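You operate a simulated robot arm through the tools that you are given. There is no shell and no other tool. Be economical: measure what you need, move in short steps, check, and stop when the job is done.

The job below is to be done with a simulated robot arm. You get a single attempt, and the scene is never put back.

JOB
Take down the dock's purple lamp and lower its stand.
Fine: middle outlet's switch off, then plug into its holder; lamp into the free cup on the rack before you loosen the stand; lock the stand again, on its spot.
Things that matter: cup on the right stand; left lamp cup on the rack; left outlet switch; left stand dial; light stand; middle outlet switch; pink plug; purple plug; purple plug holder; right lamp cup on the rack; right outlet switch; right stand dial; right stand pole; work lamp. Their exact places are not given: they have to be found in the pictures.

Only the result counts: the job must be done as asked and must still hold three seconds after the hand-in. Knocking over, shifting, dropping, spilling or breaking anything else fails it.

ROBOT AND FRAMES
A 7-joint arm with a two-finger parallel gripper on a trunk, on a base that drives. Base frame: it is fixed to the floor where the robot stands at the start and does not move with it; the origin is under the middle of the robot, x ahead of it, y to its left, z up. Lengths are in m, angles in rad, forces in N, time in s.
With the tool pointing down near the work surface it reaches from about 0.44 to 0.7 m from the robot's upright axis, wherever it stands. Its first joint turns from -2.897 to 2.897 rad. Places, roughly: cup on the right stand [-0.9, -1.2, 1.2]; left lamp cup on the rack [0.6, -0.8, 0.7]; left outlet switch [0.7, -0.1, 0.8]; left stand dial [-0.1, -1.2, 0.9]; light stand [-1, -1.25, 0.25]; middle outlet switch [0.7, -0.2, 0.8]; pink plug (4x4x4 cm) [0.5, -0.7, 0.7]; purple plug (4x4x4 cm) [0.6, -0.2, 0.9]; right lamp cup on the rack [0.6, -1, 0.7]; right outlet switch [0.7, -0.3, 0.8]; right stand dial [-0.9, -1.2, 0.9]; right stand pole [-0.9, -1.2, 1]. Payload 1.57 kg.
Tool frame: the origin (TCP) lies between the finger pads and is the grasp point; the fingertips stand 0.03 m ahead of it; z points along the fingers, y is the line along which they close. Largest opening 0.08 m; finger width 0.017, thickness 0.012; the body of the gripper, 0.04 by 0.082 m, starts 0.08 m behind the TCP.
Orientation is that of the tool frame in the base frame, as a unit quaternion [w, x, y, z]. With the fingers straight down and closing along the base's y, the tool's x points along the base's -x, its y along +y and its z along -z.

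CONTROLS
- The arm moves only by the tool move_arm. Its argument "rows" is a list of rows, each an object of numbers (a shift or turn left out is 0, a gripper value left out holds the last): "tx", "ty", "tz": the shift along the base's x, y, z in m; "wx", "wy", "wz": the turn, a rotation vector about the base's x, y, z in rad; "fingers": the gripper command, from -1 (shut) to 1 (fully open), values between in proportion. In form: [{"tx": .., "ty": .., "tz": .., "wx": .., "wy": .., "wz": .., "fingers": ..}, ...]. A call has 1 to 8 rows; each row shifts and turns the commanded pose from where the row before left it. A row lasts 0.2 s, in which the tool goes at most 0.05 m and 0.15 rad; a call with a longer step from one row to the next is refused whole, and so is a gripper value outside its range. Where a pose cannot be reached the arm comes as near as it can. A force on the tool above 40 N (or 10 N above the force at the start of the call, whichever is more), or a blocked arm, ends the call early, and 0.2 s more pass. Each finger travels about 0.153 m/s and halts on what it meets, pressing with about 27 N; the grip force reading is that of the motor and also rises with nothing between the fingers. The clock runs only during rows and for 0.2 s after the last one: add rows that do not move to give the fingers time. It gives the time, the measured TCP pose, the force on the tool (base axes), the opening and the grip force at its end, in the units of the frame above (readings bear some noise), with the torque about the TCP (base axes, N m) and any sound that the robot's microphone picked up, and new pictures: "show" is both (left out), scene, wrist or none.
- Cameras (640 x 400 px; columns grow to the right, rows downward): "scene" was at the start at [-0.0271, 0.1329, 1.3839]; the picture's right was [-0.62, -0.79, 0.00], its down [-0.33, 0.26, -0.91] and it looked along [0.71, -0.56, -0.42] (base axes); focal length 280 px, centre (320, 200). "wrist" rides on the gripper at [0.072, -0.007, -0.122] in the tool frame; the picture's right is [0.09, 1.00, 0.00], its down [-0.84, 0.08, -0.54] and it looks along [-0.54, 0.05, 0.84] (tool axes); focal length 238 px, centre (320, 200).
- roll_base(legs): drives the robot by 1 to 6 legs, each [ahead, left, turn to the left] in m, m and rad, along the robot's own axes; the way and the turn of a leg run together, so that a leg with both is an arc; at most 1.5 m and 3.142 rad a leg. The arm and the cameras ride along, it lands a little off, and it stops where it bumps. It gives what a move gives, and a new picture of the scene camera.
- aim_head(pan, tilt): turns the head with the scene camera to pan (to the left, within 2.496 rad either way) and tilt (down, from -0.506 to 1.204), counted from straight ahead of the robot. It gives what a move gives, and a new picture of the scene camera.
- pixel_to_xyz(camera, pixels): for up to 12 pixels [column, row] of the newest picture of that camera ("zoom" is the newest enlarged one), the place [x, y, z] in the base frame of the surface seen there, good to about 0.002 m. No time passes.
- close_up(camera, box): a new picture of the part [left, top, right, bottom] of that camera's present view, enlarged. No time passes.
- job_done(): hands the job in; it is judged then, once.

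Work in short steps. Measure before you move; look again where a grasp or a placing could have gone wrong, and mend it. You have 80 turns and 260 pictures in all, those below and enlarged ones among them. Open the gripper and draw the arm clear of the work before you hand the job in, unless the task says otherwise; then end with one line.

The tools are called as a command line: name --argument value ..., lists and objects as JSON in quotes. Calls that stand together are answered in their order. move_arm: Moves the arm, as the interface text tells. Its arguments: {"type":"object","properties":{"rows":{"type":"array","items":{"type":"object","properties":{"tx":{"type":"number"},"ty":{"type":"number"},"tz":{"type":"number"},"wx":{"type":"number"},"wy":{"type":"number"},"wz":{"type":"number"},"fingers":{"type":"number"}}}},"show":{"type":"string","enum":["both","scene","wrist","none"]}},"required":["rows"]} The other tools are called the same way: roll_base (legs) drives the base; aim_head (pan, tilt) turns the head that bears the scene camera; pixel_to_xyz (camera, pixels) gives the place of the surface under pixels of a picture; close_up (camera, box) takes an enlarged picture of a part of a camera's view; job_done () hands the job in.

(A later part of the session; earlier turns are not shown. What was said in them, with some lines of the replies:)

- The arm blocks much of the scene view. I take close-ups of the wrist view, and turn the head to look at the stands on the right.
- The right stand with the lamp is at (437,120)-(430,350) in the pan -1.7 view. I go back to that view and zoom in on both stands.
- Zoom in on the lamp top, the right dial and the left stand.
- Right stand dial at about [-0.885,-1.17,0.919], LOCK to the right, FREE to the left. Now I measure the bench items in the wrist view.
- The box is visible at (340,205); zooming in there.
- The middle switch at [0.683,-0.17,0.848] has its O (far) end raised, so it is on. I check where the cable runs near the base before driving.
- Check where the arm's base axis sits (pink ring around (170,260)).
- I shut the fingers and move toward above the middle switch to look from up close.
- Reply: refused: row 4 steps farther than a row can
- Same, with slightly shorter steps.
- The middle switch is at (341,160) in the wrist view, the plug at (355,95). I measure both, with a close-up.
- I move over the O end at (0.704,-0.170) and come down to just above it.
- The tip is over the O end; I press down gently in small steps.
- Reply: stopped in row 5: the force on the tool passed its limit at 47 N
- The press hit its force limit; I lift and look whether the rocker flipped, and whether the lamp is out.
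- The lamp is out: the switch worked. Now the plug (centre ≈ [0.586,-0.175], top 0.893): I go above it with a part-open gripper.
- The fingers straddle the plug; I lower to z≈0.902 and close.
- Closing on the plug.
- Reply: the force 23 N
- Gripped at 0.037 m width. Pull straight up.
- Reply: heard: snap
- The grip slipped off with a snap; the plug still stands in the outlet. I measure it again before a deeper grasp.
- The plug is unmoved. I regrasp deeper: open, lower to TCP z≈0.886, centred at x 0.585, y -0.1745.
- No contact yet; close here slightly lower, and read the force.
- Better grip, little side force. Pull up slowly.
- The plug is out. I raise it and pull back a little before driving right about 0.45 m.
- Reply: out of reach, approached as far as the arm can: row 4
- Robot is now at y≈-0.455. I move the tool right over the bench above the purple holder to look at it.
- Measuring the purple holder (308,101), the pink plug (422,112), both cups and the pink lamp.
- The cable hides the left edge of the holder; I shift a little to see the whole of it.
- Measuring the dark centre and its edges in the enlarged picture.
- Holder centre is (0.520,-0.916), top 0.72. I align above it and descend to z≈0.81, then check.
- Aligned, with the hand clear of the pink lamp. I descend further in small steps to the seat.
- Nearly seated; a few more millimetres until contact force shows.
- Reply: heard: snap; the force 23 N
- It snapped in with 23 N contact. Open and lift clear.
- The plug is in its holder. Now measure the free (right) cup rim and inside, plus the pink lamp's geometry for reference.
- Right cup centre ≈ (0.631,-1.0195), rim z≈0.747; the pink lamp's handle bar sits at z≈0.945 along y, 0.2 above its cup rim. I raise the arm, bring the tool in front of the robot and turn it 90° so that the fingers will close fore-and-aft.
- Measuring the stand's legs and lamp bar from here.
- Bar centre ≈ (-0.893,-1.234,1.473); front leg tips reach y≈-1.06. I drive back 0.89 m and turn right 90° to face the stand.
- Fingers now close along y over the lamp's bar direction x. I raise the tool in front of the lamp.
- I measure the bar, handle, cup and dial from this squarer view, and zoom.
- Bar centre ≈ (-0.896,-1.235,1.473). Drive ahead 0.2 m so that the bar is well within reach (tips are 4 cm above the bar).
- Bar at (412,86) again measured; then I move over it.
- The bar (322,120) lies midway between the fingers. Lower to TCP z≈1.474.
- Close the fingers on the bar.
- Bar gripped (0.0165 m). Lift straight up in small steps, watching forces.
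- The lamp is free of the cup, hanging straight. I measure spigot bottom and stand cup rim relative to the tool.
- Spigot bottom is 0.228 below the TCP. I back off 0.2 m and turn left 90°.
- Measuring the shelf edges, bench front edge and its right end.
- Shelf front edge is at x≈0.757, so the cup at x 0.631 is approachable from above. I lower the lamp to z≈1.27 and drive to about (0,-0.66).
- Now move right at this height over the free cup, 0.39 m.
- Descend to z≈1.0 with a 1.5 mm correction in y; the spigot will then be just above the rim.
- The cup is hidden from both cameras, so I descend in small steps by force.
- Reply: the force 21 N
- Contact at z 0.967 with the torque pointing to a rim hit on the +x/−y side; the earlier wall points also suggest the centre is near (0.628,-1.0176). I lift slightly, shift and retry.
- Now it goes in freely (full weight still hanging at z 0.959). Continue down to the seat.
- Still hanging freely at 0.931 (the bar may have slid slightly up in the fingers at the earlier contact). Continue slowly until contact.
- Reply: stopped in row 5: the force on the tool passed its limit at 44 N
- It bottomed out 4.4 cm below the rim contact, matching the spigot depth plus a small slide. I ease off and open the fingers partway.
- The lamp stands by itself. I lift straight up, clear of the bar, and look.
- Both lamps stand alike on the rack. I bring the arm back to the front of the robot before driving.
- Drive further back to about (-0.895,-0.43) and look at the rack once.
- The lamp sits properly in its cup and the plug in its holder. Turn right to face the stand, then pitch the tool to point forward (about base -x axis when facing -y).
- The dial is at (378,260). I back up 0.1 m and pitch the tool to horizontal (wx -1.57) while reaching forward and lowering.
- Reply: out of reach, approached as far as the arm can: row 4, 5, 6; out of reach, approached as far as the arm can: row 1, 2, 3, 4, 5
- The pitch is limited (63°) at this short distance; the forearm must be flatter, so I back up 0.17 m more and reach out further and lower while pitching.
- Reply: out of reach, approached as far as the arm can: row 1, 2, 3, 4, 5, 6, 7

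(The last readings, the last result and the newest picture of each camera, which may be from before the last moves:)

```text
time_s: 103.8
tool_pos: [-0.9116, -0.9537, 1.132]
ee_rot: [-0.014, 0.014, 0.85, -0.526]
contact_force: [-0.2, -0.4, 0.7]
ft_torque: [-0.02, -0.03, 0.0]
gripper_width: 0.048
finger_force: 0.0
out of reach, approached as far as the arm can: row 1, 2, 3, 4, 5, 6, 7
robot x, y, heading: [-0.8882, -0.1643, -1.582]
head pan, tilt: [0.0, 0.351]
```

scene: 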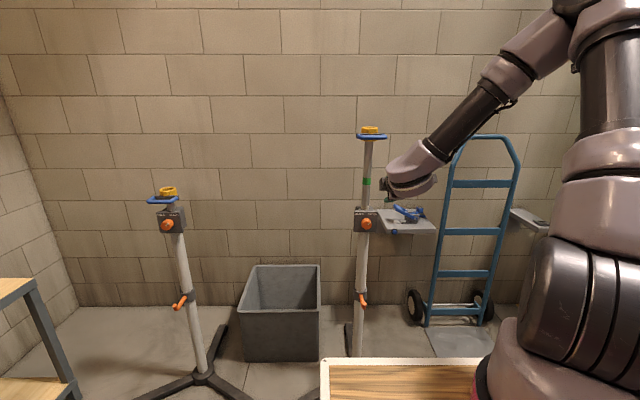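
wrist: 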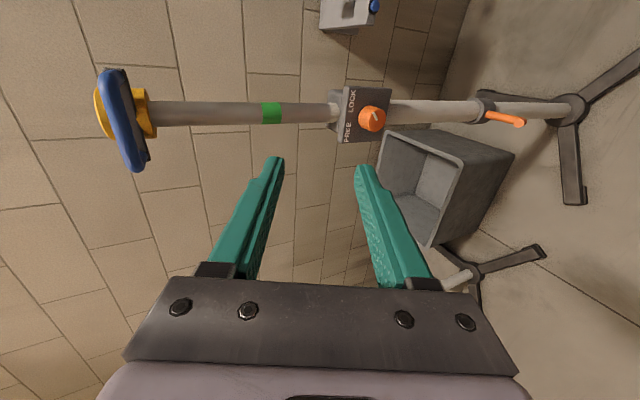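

Geometry: pointing straight ahead at z 0.92 in the arm's own plane is beyond the wrist limit. It becomes feasible if the arm swings about 60° left with the robot standing further right, so first I bring the tool back to pointing down.

move_arm --rows '[{"wx": 0.138, "ty": 0.01, "tz": 0.01}, {"wx": 0.138, "ty": 0.01, "tz": 0.01}, {"wx": 0.138, "ty": 0.01, "tz": 0.01}, {"wx": 0.138, "ty": 0.01, "tz": 0.01}, {"wx": 0.138, "ty": 0.01}, {"wx": 0.138}, {"wx": 0.138}, {"wx": 0.14}]' --show "none"

aim_head --pan -0.5 --tilt 0.45

```text
time_s: 105.6
tool_pos: [-0.9133, -0.9042, 1.1715]
ee_rot: [-0.019, 0.002, 1.0, 0.0]
contact_force: [-0.8, 0.0, 0.6]
ft_torque: [-0.05, -0.01, -0.02]
gripper_width: 0.048
finger_force: 0.1
robot x, y, heading: [-0.8941, -0.1622, -1.582]
head pan, tilt: [0.0, 0.351]
```

```text
time_s: 106.5
tool_pos: [-0.912, -0.9053, 1.1718]
ee_rot: [-0.02, 0.002, 1.0, -0.001]
contact_force: [-0.7, -1.1, 0.5]
ft_torque: [0.01, 0.03, 0.02]
gripper_width: 0.048
finger_force: 0.0
robot x, y, heading: [-0.8895, -0.1587, -1.588]
head pan, tilt: [-0.499, 0.45]
```

scene: 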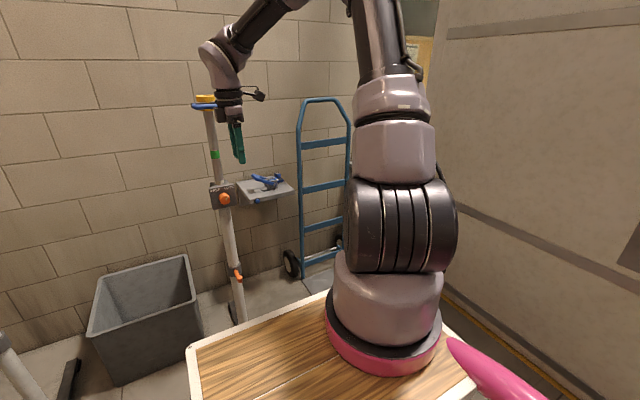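

Check the free room to the right (hand truck, wall) and the arm's base axis.

pixel_to_xyz --camera "scene" --pixels '[[292, 265], [325, 100], [298, 170], [290, 190], [450, 300], [390, 345], [390, 300], [335, 310], [440, 340], [232, 308], [260, 340], [380, 130]]'

```text
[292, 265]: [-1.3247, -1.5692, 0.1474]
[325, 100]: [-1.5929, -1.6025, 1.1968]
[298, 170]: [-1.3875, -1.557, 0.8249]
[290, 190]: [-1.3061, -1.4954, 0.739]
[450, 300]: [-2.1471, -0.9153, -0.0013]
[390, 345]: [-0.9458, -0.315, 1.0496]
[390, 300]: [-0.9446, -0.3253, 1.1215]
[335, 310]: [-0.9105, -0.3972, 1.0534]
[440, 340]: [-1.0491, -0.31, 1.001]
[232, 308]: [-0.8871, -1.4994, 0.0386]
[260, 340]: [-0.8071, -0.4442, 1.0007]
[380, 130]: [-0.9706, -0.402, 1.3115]
```

Arm base axis is about 0.22 ahead / 0.11 right of the robot's origin; the way to the right is clear. I swing the tool left of the robot, level it, then drive ahead-right.

move_arm --rows '[{"tx": 0.036, "ty": 0.024, "wy": -0.04}, {"tx": 0.036, "ty": 0.024}, {"tx": 0.036, "ty": 0.024}, {"tx": 0.036, "ty": 0.024}, {"tx": 0.036, "ty": 0.024}, {"tx": 0.036, "ty": 0.024}, {"tx": 0.036, "ty": 0.024}, {"tx": 0.036, "ty": 0.024}]' --show "none"

roll_base --legs '[[0.29, -0.277, 0.01]]'

aim_head --pan 0.35 --tilt 0.45

```text
time_s: 108.3
tool_pos: [-0.6259, -0.7116, 1.1718]
ee_rot: [0.0, 0.005, 1.0, 0.0]
contact_force: [-0.8, 0.0, 0.1]
ft_torque: [-0.01, -0.04, -0.01]
gripper_width: 0.048
finger_force: 0.0
robot x, y, heading: [-0.8902, -0.1639, -1.575]
head pan, tilt: [-0.499, 0.45]
```

```text
time_s: 110.8
tool_pos: [-0.8973, -0.9989, 1.1715]
ee_rot: [0.002, -0.002, 1.0, 0.0]
contact_force: [-0.1, 0.6, 0.0]
ft_torque: [0.02, -0.01, -0.02]
gripper_width: 0.048
finger_force: 0.1
robot x, y, heading: [-1.1692, -0.4477, -1.573]
head pan, tilt: [-0.499, 0.45]
```

scene: 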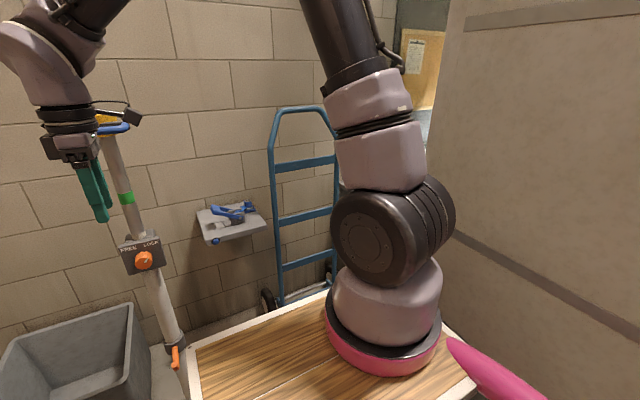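

```text
time_s: 112.0
tool_pos: [-0.898, -0.998, 1.172]
ee_rot: [0.0, -0.002, 1.0, 0.0]
contact_force: [-0.1, 0.0, -0.1]
ft_torque: [0.03, 0.01, -0.03]
gripper_width: 0.0481
finger_force: 0.1
robot x, y, heading: [-1.1697, -0.4482, -1.565]
head pan, tilt: [0.351, 0.45]
```

scene: 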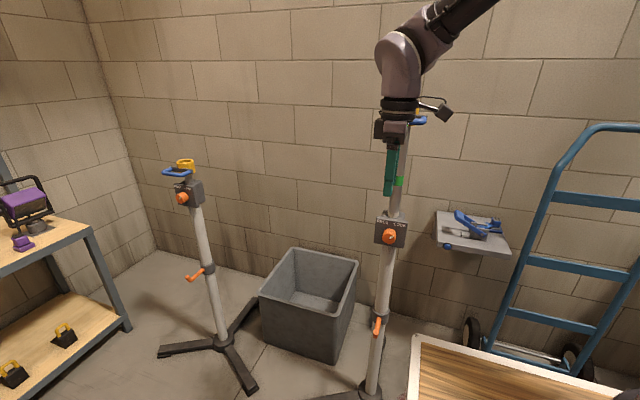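

Clear view. Now pitch the tool toward -y while lowering.

move_arm --rows '[{"wx": -0.143, "ty": -0.005, "tz": -0.015}, {"wx": -0.143, "ty": -0.005, "tz": -0.015}, {"wx": -0.143, "ty": -0.005, "tz": -0.015}, {"wx": -0.143, "ty": -0.005, "tz": -0.015}, {"wx": -0.143, "ty": -0.005, "tz": -0.015}, {"wx": -0.143, "ty": -0.005, "tz": -0.015}]' --show "none"

move_arm --rows '[{"wx": -0.143, "ty": -0.005, "tz": -0.02}, {"wx": -0.143, "ty": -0.005, "tz": -0.02}, {"wx": -0.143, "ty": -0.005, "tz": -0.02}, {"wx": -0.143, "ty": -0.005, "tz": -0.02}, {"wx": -0.141, "ty": -0.005, "tz": -0.02}, {}]'

```text
time_s: 113.4
tool_pos: [-0.8994, -1.0283, 1.0826]
ee_rot: [0.001, -0.001, 0.909, -0.417]
contact_force: [-0.6, 0.0, -0.1]
ft_torque: [0.04, -0.04, 0.03]
gripper_width: 0.048
finger_force: 0.0
robot x, y, heading: [-1.1692, -0.4484, -1.57]
head pan, tilt: [0.351, 0.45]
```

```text
time_s: 114.8
tool_pos: [-0.8978, -1.0533, 0.983]
ee_rot: [0.0, 0.001, -0.706, 0.708]
contact_force: [0.0, -0.3, 0.1]
ft_torque: [0.0, 0.0, 0.0]
gripper_width: 0.0481
finger_force: 0.1
robot x, y, heading: [-1.1654, -0.4499, -1.573]
head pan, tilt: [0.351, 0.45]
```

scene: 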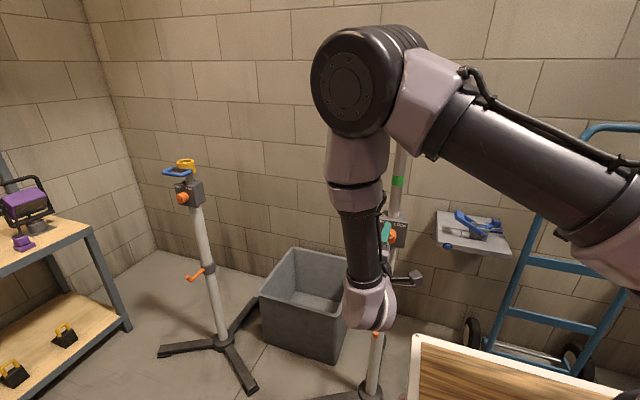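
wrist: 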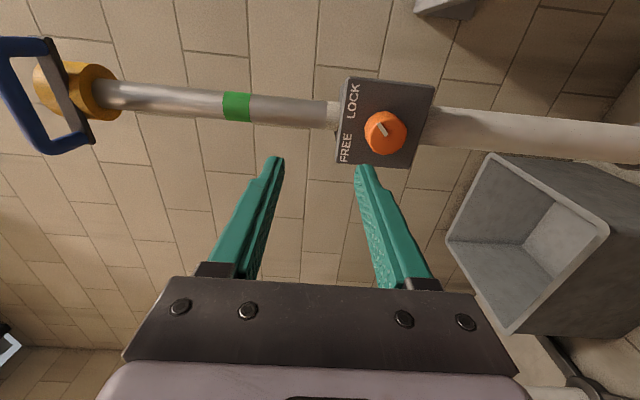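

The tool now points straight at the stand. I measure the dial in the wrist view.

pixel_to_xyz --camera "wrist" --pixels '[[384, 130], [372, 130], [400, 130], [384, 116], [386, 148], [425, 100], [350, 85], [346, 158], [420, 165]]'

close_up --camera "wrist" --box '[320, 70, 450, 180]'

```text
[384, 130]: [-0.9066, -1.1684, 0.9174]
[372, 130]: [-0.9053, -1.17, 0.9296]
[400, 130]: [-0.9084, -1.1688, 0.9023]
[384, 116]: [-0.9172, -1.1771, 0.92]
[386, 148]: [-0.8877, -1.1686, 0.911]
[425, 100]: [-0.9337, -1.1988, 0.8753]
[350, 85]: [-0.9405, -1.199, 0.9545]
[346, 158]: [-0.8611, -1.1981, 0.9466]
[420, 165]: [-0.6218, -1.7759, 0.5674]
```

```text
3.64 times, centred on (385, 125) of wrist
```

zoom: 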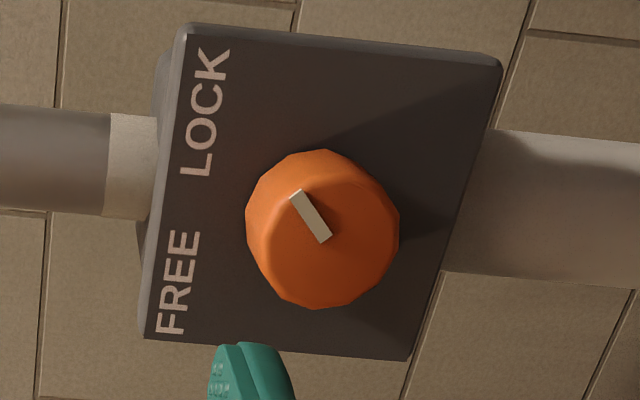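

pixel_to_xyz --camera "zoom" --pixels '[[325, 237], [262, 240], [394, 236], [325, 172], [325, 300], [290, 190], [330, 240]]'

```text
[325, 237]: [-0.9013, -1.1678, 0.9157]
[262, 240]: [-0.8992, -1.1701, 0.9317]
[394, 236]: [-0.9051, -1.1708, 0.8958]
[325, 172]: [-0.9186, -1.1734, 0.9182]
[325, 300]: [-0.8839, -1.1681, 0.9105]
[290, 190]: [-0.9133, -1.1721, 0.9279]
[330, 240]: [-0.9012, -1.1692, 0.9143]
```

Knob centre ≈ (-0.901, 0.9145), 0.036 wide, front at y -1.168, panel at -1.198. I align with open fingers and then go in to TCP y≈-1.157.

move_arm --rows '[{"tx": -0.003, "tz": -0.035, "fingers": 0.7}, {"tz": -0.034}, {"ty": -0.03}, {"ty": -0.03}, {"ty": -0.025}, {"ty": -0.015}, {}]'

```text
time_s: 116.4
tool_pos: [-0.8997, -1.1527, 0.9134]
ee_rot: [0.0, 0.001, -0.707, 0.707]
contact_force: [0.1, -0.4, -0.9]
ft_torque: [0.03, 0.01, 0.02]
gripper_width: 0.0679
finger_force: 0.0
robot x, y, heading: [-1.1658, -0.4498, -1.571]
head pan, tilt: [0.351, 0.45]
```

scene: 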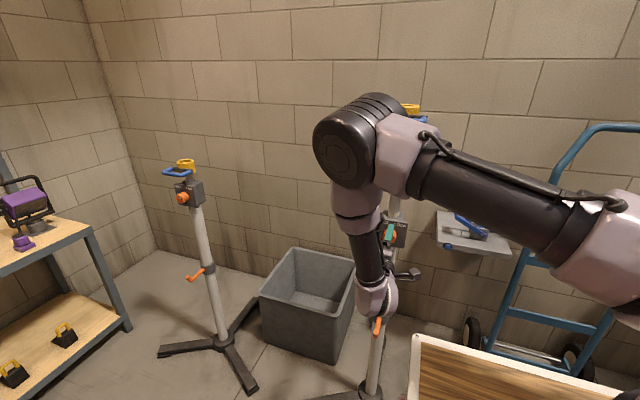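
wrist: 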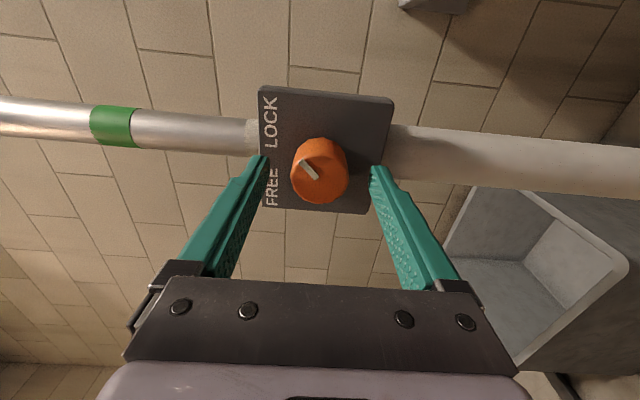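

The knob sits midway between the fingers. Close on it.

move_arm --rows '[{"ty": -0.004}, {"fingers": -1}, {}, {}]' --show "wrist"

```text
time_s: 117.4
tool_pos: [-0.8996, -1.1566, 0.9134]
ee_rot: [0.0, 0.002, -0.707, 0.707]
contact_force: [-0.7, -1.5, 0.5]
ft_torque: [0.28, 0.01, -0.04]
gripper_width: 0.0397
finger_force: 26.8
robot x, y, heading: [-1.1694, -0.452, -1.574]
head pan, tilt: [0.351, 0.45]
```

wrist: 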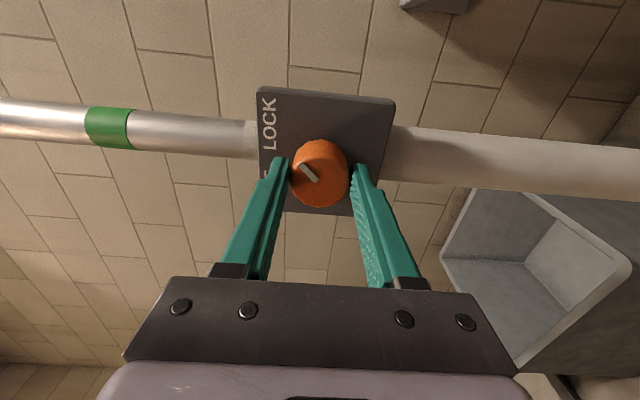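

Gripped. Turn toward FREE (about base +y) for a first part.

move_arm --rows '[{"wy": 0.12}, {"wy": 0.12}, {"wy": 0.12}, {"wy": 0.12}]' --show "wrist"

```text
time_s: 118.4
tool_pos: [-0.9006, -1.1562, 0.9135]
ee_rot: [0.169, 0.169, -0.686, 0.687]
contact_force: [7.5, 0.5, 15.7]
ft_torque: [-0.02, -0.03, 0.48]
gripper_width: 0.0399
finger_force: 27.2
robot x, y, heading: [-1.1657, -0.4466, -1.571]
head pan, tilt: [0.351, 0.45]
```

wrist: 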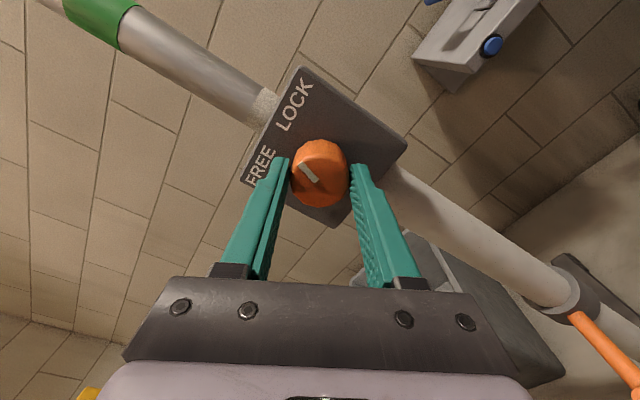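

The knob turns along with the grip toward FREE; side force 17 N shows a small centring error, so I shift a little and turn on.

move_arm --rows '[{"tz": 0.0015, "tx": 0.0007}, {"wy": 0.12}, {"wy": 0.12}, {"wy": 0.12}, {"wy": 0.12}]' --show "wrist"

```text
time_s: 119.6
tool_pos: [-0.8999, -1.1576, 0.9149]
ee_rot: [0.327, 0.329, -0.626, 0.626]
contact_force: [8.3, -4.5, 6.8]
ft_torque: [0.37, 0.0, 0.32]
gripper_width: 0.0397
finger_force: 26.9
robot x, y, heading: [-1.169, -0.4518, -1.568]
head pan, tilt: [0.351, 0.45]
```

wrist: 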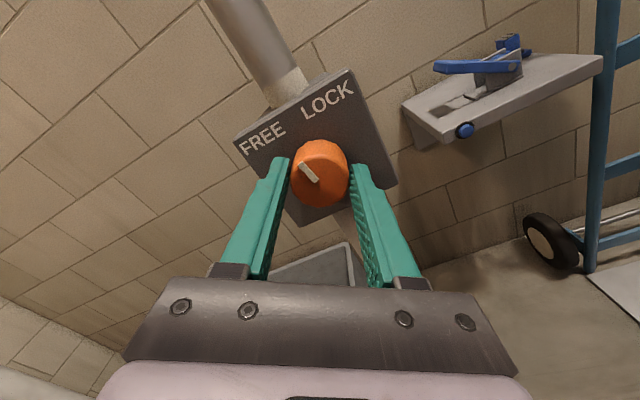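

About 55° turned; the pointer is now past the middle. Continue toward FREE.

move_arm --rows '[{"tx": 0.001}, {"wy": 0.12}, {"wy": 0.12}, {"wy": 0.12}, {"wy": 0.12}]'

```text
time_s: 120.8
tool_pos: [-0.8986, -1.1578, 0.9153]
ee_rot: [-0.467, -0.467, 0.531, -0.531]
contact_force: [9.1, 2.9, 9.8]
ft_torque: [-0.01, 0.02, 0.01]
gripper_width: 0.0396
finger_force: 27.1
robot x, y, heading: [-1.17, -0.4516, -1.572]
head pan, tilt: [0.351, 0.45]
```

scene: 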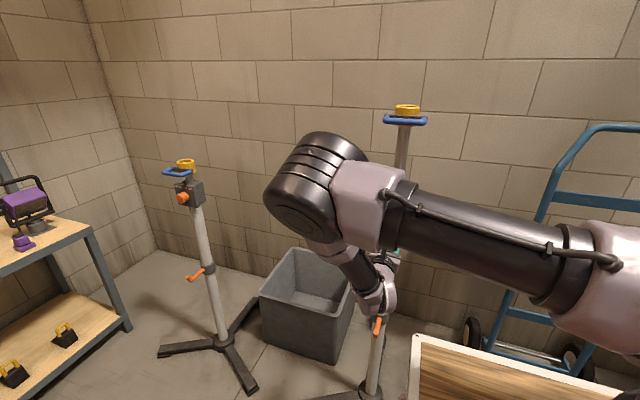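
wrist: 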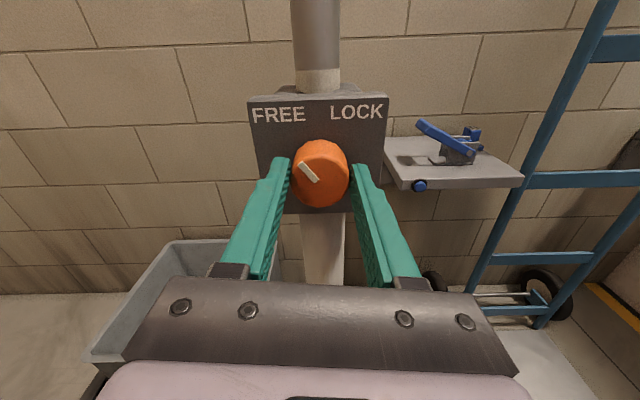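

The pointer points up-left to FREE. A last small turn to the stop.

move_arm --rows '[{"wy": 0.07}, {"wy": 0.06}, {}]' --show "wrist"

close_up --camera "wrist" --box '[230, 80, 410, 220]'

```text
time_s: 121.6
tool_pos: [-0.8998, -1.1571, 0.915]
ee_rot: [0.5, 0.501, -0.499, 0.5]
contact_force: [12.1, -0.9, 11.4]
ft_torque: [-0.37, -0.08, 0.14]
gripper_width: 0.0398
finger_force: 27.0
robot x, y, heading: [-1.1688, -0.4525, -1.572]
head pan, tilt: [0.351, 0.45]
```

wrist: 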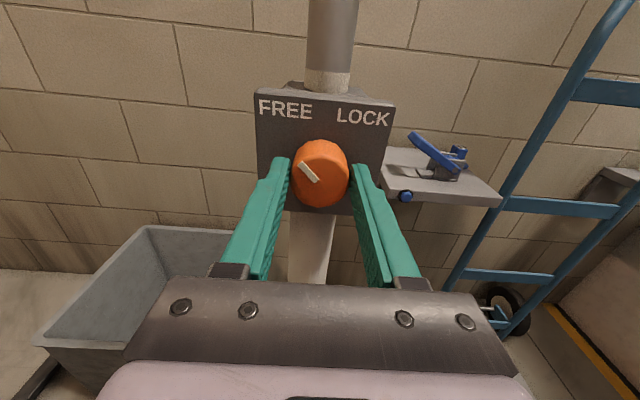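

```text
2.86 times, centred on (320, 150) of wrist
```

zoom: 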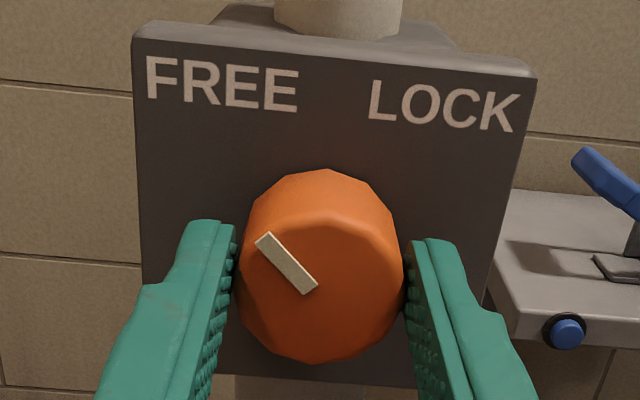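

Dial at FREE. I release the knob, back straight off 0.09 m and check both dial and pole.

move_arm --rows '[{"fingers": 0.7}, {}, {"ty": 0.03}, {"ty": 0.03}, {"ty": 0.03}, {}]'

```text
time_s: 123.0
tool_pos: [-0.9001, -1.0651, 0.915]
ee_rot: [0.5, 0.501, -0.5, 0.499]
contact_force: [-0.7, 0.2, -0.8]
ft_torque: [0.04, 0.01, 0.01]
gripper_width: 0.0679
finger_force: 0.0
robot x, y, heading: [-1.1695, -0.4496, -1.568]
head pan, tilt: [0.351, 0.45]
```

scene: 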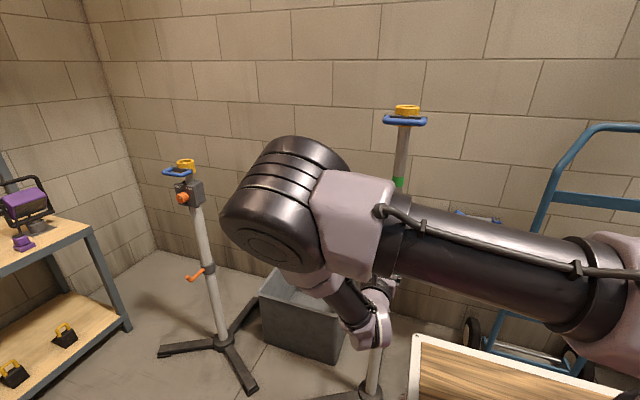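
wrist: 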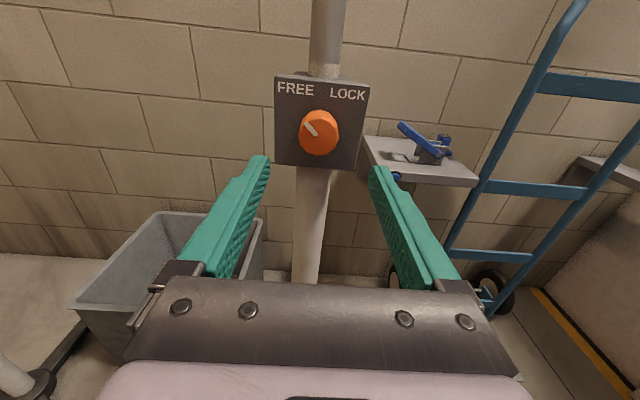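

The pole stays up with the dial free. I measure the handle and the left stand as reference, shut the fingers and raise the tool above handle height.

pixel_to_xyz --camera "scene" --pixels '[[405, 121], [386, 119], [425, 121], [406, 111], [406, 105], [178, 172], [186, 164], [186, 160], [397, 182]]'

move_arm --rows '[{"ty": 0.02, "tz": 0.045, "fingers": -1}, {"tz": 0.05}, {"tz": 0.05}, {"tz": 0.05}, {"tz": 0.05}, {"tz": 0.05}, {"tz": 0.05}, {"tz": 0.05}]'

```text
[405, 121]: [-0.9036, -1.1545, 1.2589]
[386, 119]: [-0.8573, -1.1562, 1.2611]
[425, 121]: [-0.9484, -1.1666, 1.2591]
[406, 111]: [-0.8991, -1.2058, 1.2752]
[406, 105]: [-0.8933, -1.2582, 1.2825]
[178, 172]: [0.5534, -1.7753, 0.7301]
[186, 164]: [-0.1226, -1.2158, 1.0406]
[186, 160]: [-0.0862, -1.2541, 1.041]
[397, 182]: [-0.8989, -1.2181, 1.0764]
```

```text
time_s: 124.8
tool_pos: [-0.8973, -1.0474, 1.3083]
ee_rot: [0.501, 0.502, -0.498, 0.499]
contact_force: [0.0, -0.5, 0.2]
ft_torque: [-0.04, 0.02, -0.04]
gripper_width: 0.0
finger_force: 21.7
robot x, y, heading: [-1.1649, -0.4495, -1.572]
head pan, tilt: [0.351, 0.45]
```

scene: 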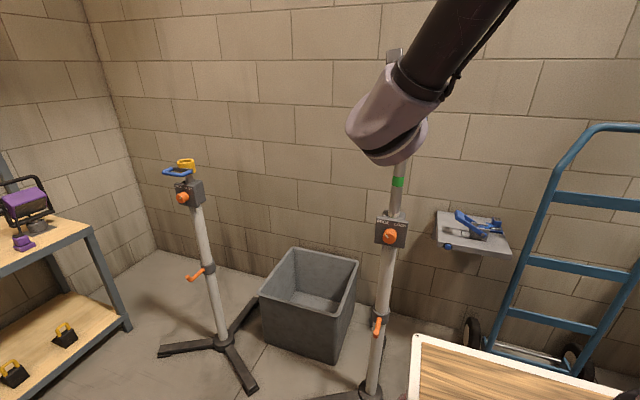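
wrist: 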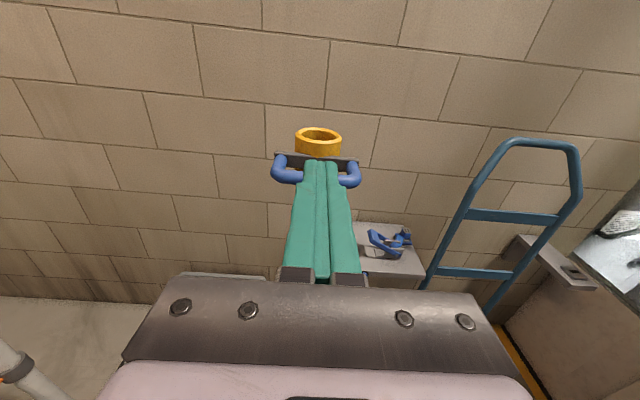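

Rim must drop from 1.2815 to about 1.041. I move the closed fingers over the blue handle bar (y≈-1.16) and lower onto it.

move_arm --rows '[{"ty": -0.045, "tx": -0.003}, {"ty": -0.04}, {"ty": -0.02}, {"tz": -0.02}, {"tz": -0.008}, {"tz": -0.006}, {"tz": -0.006}, {"tz": -0.01}]'

```text
time_s: 126.6
tool_pos: [-0.9015, -1.1538, 1.2579]
ee_rot: [0.501, 0.501, -0.5, 0.498]
contact_force: [-0.2, 0.0, -0.1]
ft_torque: [0.02, 0.0, 0.0]
gripper_width: 0.0
finger_force: 20.8
robot x, y, heading: [-1.1646, -0.452, -1.573]
head pan, tilt: [0.351, 0.45]
```

scene: 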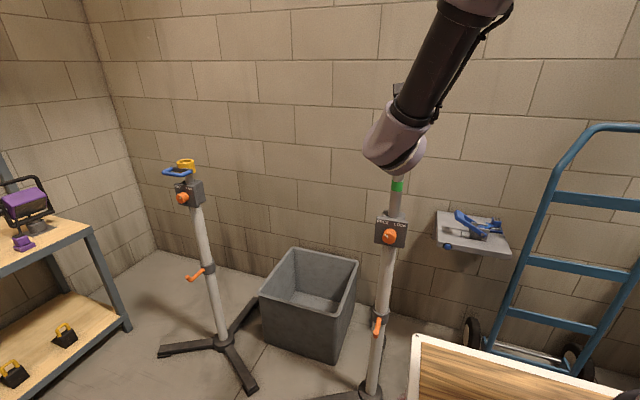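
wrist: 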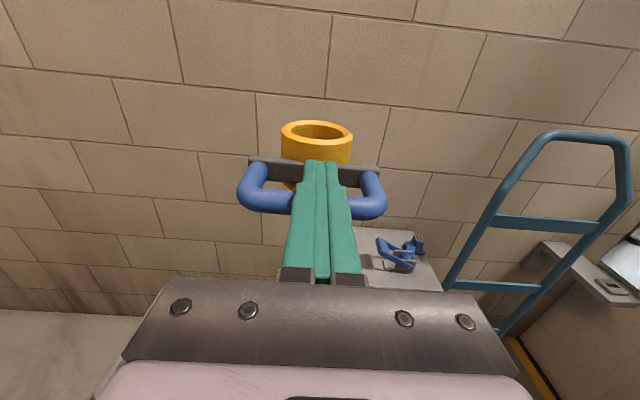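

No force shows; check the bar and rim heights now.

pixel_to_xyz --camera "wrist" --pixels '[[270, 199], [368, 203], [345, 130], [290, 140], [320, 165], [262, 165]]'

close_up --camera "wrist" --box '[220, 100, 420, 240]'

```text
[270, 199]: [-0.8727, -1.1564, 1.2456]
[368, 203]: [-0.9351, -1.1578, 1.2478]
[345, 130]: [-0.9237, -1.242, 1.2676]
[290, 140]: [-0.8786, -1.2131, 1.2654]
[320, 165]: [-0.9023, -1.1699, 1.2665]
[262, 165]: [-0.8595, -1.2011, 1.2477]
```

```text
2.86 times, centred on (320, 170) of wrist
5 turns are left
```

zoom: 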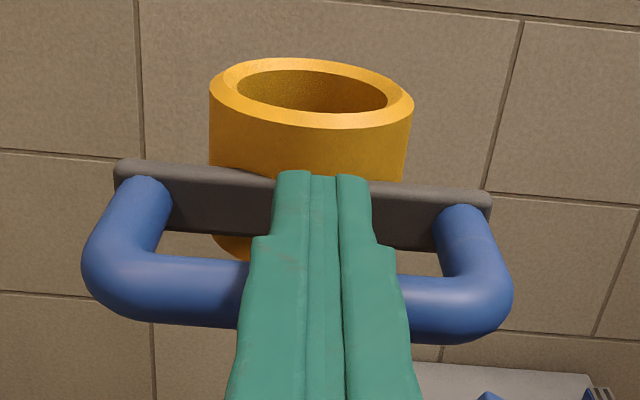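

The handle follows the fingers with almost no force (rim down to 1.267). Few turns remain, so I push the pole down the remaining 0.226 m, then lift off, back away and lower toward the dial.

move_arm --rows '[{"tz": -0.04}, {"tz": -0.04}, {"tz": -0.04}, {"tz": -0.04}, {"tz": -0.04}, {"tz": -0.02}, {"tz": -0.007}, {}]' --show "both"

move_arm --rows '[{"tz": 0.012}, {"ty": 0.045}, {"ty": 0.045}, {"tz": -0.045, "fingers": 0.7}, {"tz": -0.045}, {}]' --show "both"

```text
time_s: 128.4
tool_pos: [-0.9014, -1.1521, 1.0344]
ee_rot: [0.501, 0.499, -0.5, 0.501]
contact_force: [1.2, 3.3, 27.1]
ft_torque: [-0.27, 0.0, -0.19]
gripper_width: 0.0
finger_force: 21.3
robot x, y, heading: [-1.1701, -0.4498, -1.575]
head pan, tilt: [0.351, 0.45]
```

scene: 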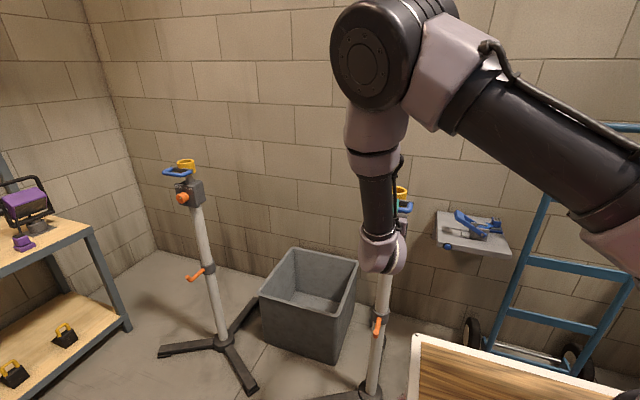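
wrist: 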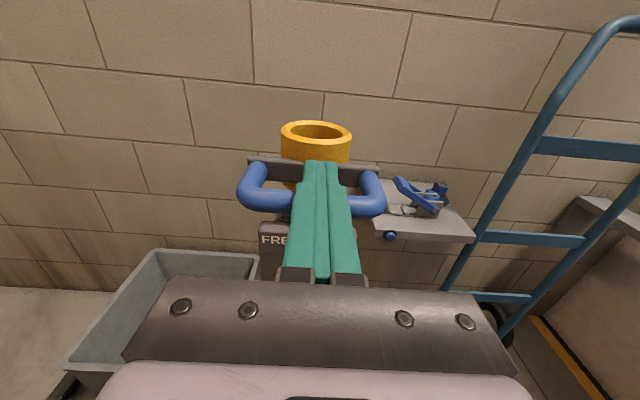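

```text
time_s: 129.8
tool_pos: [-0.9035, -1.0622, 0.956]
ee_rot: [0.501, 0.502, -0.5, 0.498]
contact_force: [0.3, -0.9, -0.1]
ft_torque: [-0.01, 0.01, 0.01]
gripper_width: 0.0677
finger_force: 0.1
robot x, y, heading: [-1.1693, -0.4482, -1.573]
head pan, tilt: [0.351, 0.45]
4 turns are left
```

scene: 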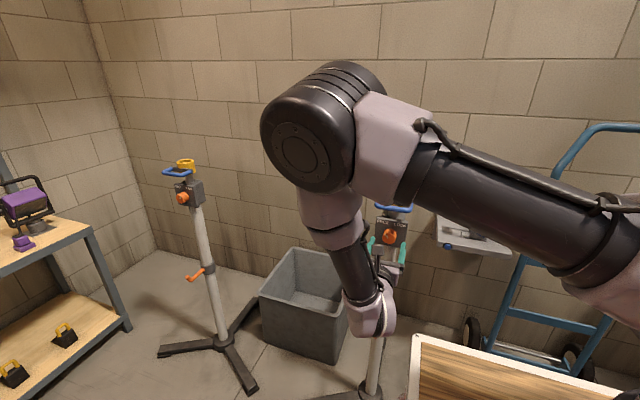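
wrist: 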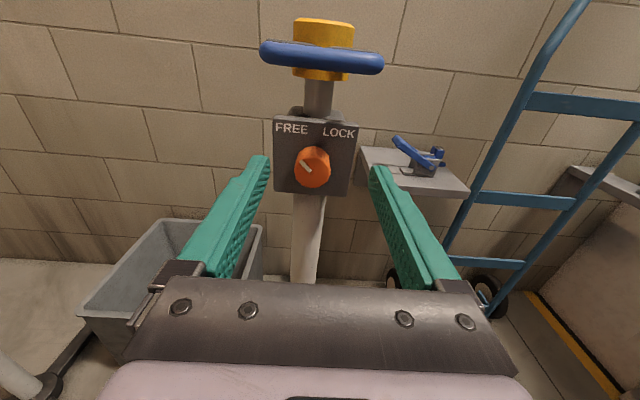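

The pole is at its bottom stop (27 N at 1.034), dial still FREE. I approach the knob, grip it, and turn it back toward LOCK.

move_arm --rows '[{"tx": 0.003, "tz": -0.041}, {"ty": -0.03}, {"ty": -0.03}, {"ty": -0.025}, {"ty": -0.01}, {"fingers": -1}, {}, {}]' --show "wrist"

move_arm --rows '[{"wy": -0.12}, {"wy": -0.12}, {"wy": -0.12}, {"wy": -0.12}, {"wy": -0.12}, {"wy": -0.12}, {"wy": -0.12}]' --show "wrist"

```text
time_s: 131.6
tool_pos: [-0.8986, -1.1574, 0.9139]
ee_rot: [0.5, 0.501, -0.499, 0.5]
contact_force: [6.4, -5.3, 0.1]
ft_torque: [-0.04, -0.02, -0.08]
gripper_width: 0.0396
finger_force: 26.8
robot x, y, heading: [-1.1689, -0.4518, -1.575]
head pan, tilt: [0.351, 0.45]
```

wrist: 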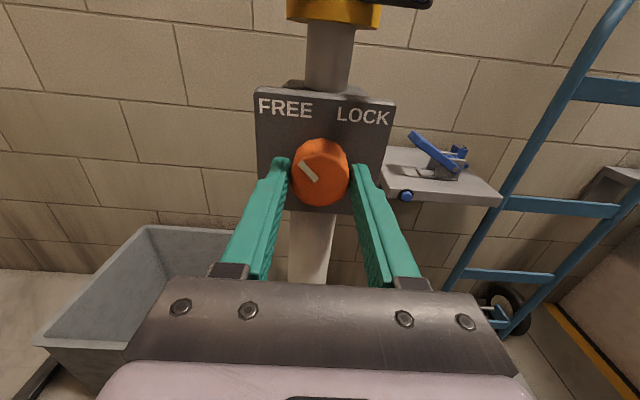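

```text
time_s: 133.2
tool_pos: [-0.8984, -1.1575, 0.9132]
ee_rot: [0.253, 0.253, -0.66, 0.66]
contact_force: [6.1, -7.0, 10.2]
ft_torque: [0.26, -0.01, 0.32]
gripper_width: 0.0398
finger_force: 27.0
robot x, y, heading: [-1.1687, -0.45, -1.567]
head pan, tilt: [0.351, 0.45]
3 turns are left
```

wrist: 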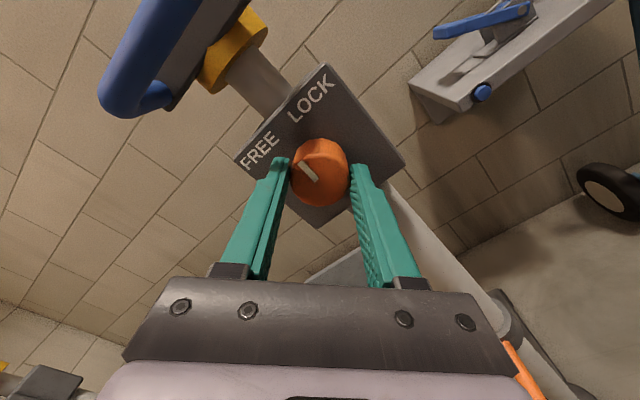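

Knob follows. Turn the remaining 0.75 rad to LOCK and inspect.

move_arm --rows '[{"wy": -0.12, "tz": 0.001}, {"wy": -0.12}, {"wy": -0.12}, {"wy": -0.12}, {"wy": -0.12}, {"wy": -0.12}, {"wy": -0.04}, {}]' --show "both"

close_up --camera "wrist" --box '[230, 60, 430, 220]'

```text
time_s: 135.0
tool_pos: [-0.8996, -1.1569, 0.9134]
ee_rot: [0.009, 0.009, 0.707, -0.707]
contact_force: [-3.7, -1.5, -1.1]
ft_torque: [0.07, 0.29, -0.09]
gripper_width: 0.0397
finger_force: 26.9
robot x, y, heading: [-1.1719, -0.4497, -1.57]
head pan, tilt: [0.351, 0.45]
```

scene: 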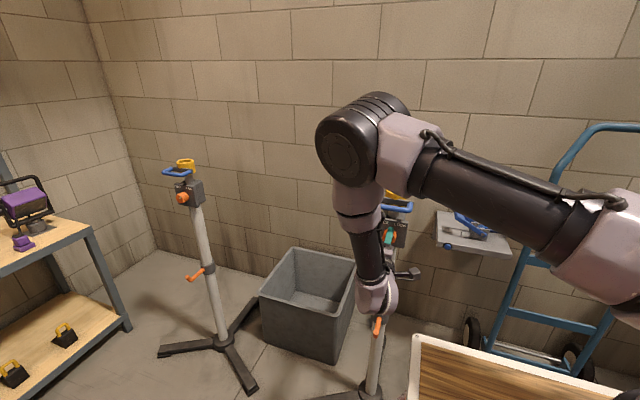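
wrist: 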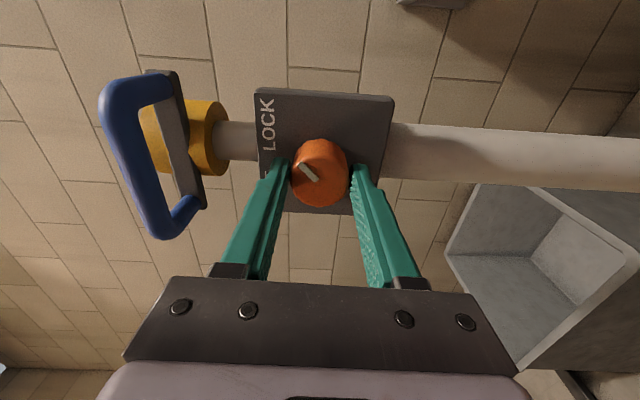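

```text
2.50 times, centred on (330, 140) of wrist
2 turns are left
```

zoom: 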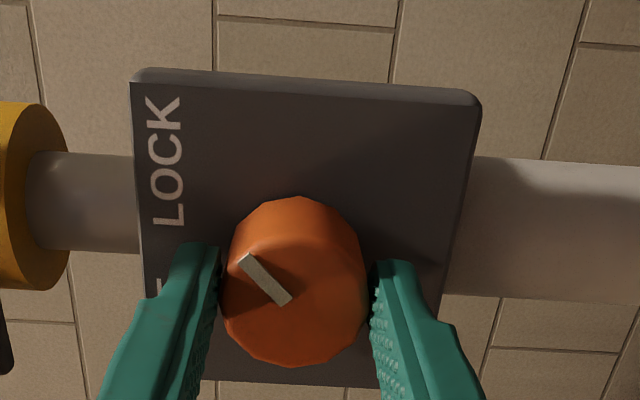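

The pointer is back at LOCK, with 0.29 N m against the stop. I release, back straight off, and look at the result.

move_arm --rows '[{"fingers": 0.7}, {}, {"ty": 0.03}, {"ty": 0.04}, {"ty": 0.04}, {"ty": 0.04}, {}]' --show "both"

roll_base --legs '[[-0.2, 0, 0]]'

close_up --camera "wrist" --box '[120, 40, 520, 260]'

```text
time_s: 136.6
tool_pos: [-0.901, -1.008, 0.9147]
ee_rot: [0.009, 0.01, 0.707, -0.707]
contact_force: [0.2, 0.9, -0.3]
ft_torque: [0.0, 0.01, -0.02]
gripper_width: 0.068
finger_force: 0.0
robot x, y, heading: [-1.1727, -0.4478, -1.574]
head pan, tilt: [0.351, 0.45]
```

scene: 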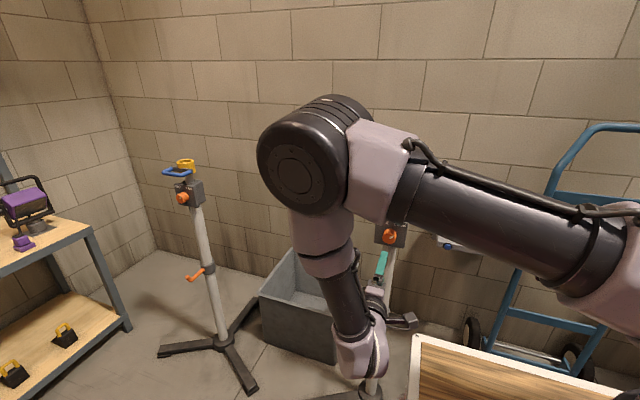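
wrist: 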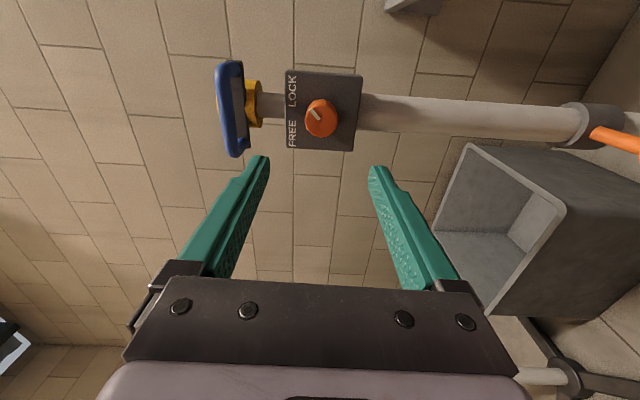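

```text
time_s: 138.2
tool_pos: [-0.9006, -0.8062, 0.9142]
ee_rot: [-0.009, -0.009, -0.707, 0.707]
contact_force: [-0.2, 0.1, 0.4]
ft_torque: [0.0, -0.03, 0.03]
gripper_width: 0.0677
finger_force: 0.0
robot x, y, heading: [-1.165, -0.2478, -1.573]
head pan, tilt: [0.351, 0.45]
```

scene: 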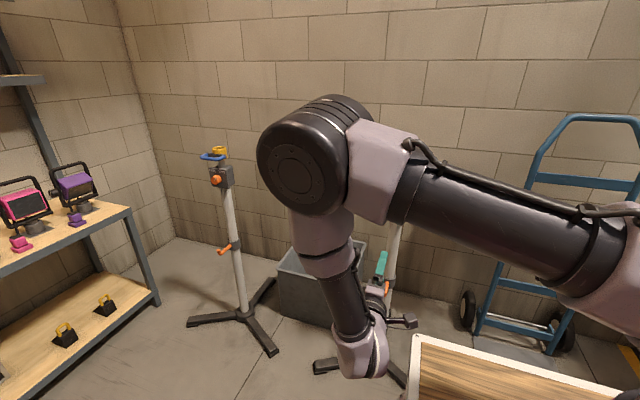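

```text
1.60 times, centred on (320, 150) of wrist
1 turns are left
```

zoom: 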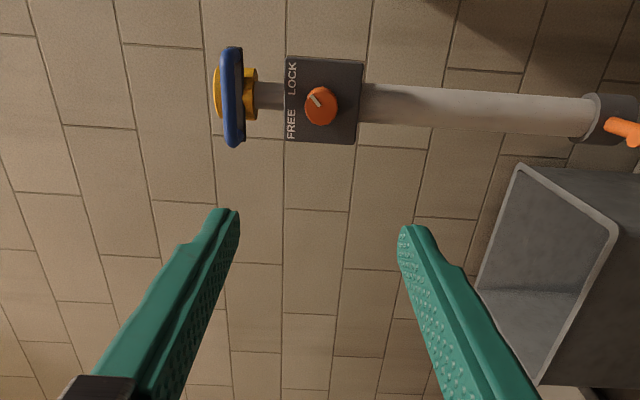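

The pole is down, the dial is at LOCK, the lamp is in its rack cup, the plug is in its holder and the arm is clear: handing in.

job_done

```text
The job is handed in.
```

The purple lamp is down and in the rack's free cup. The middle outlet is switched off, the purple plug is in its holder, and the right stand is lowered on its spot and locked. I handed the job in, but no verdict came back.
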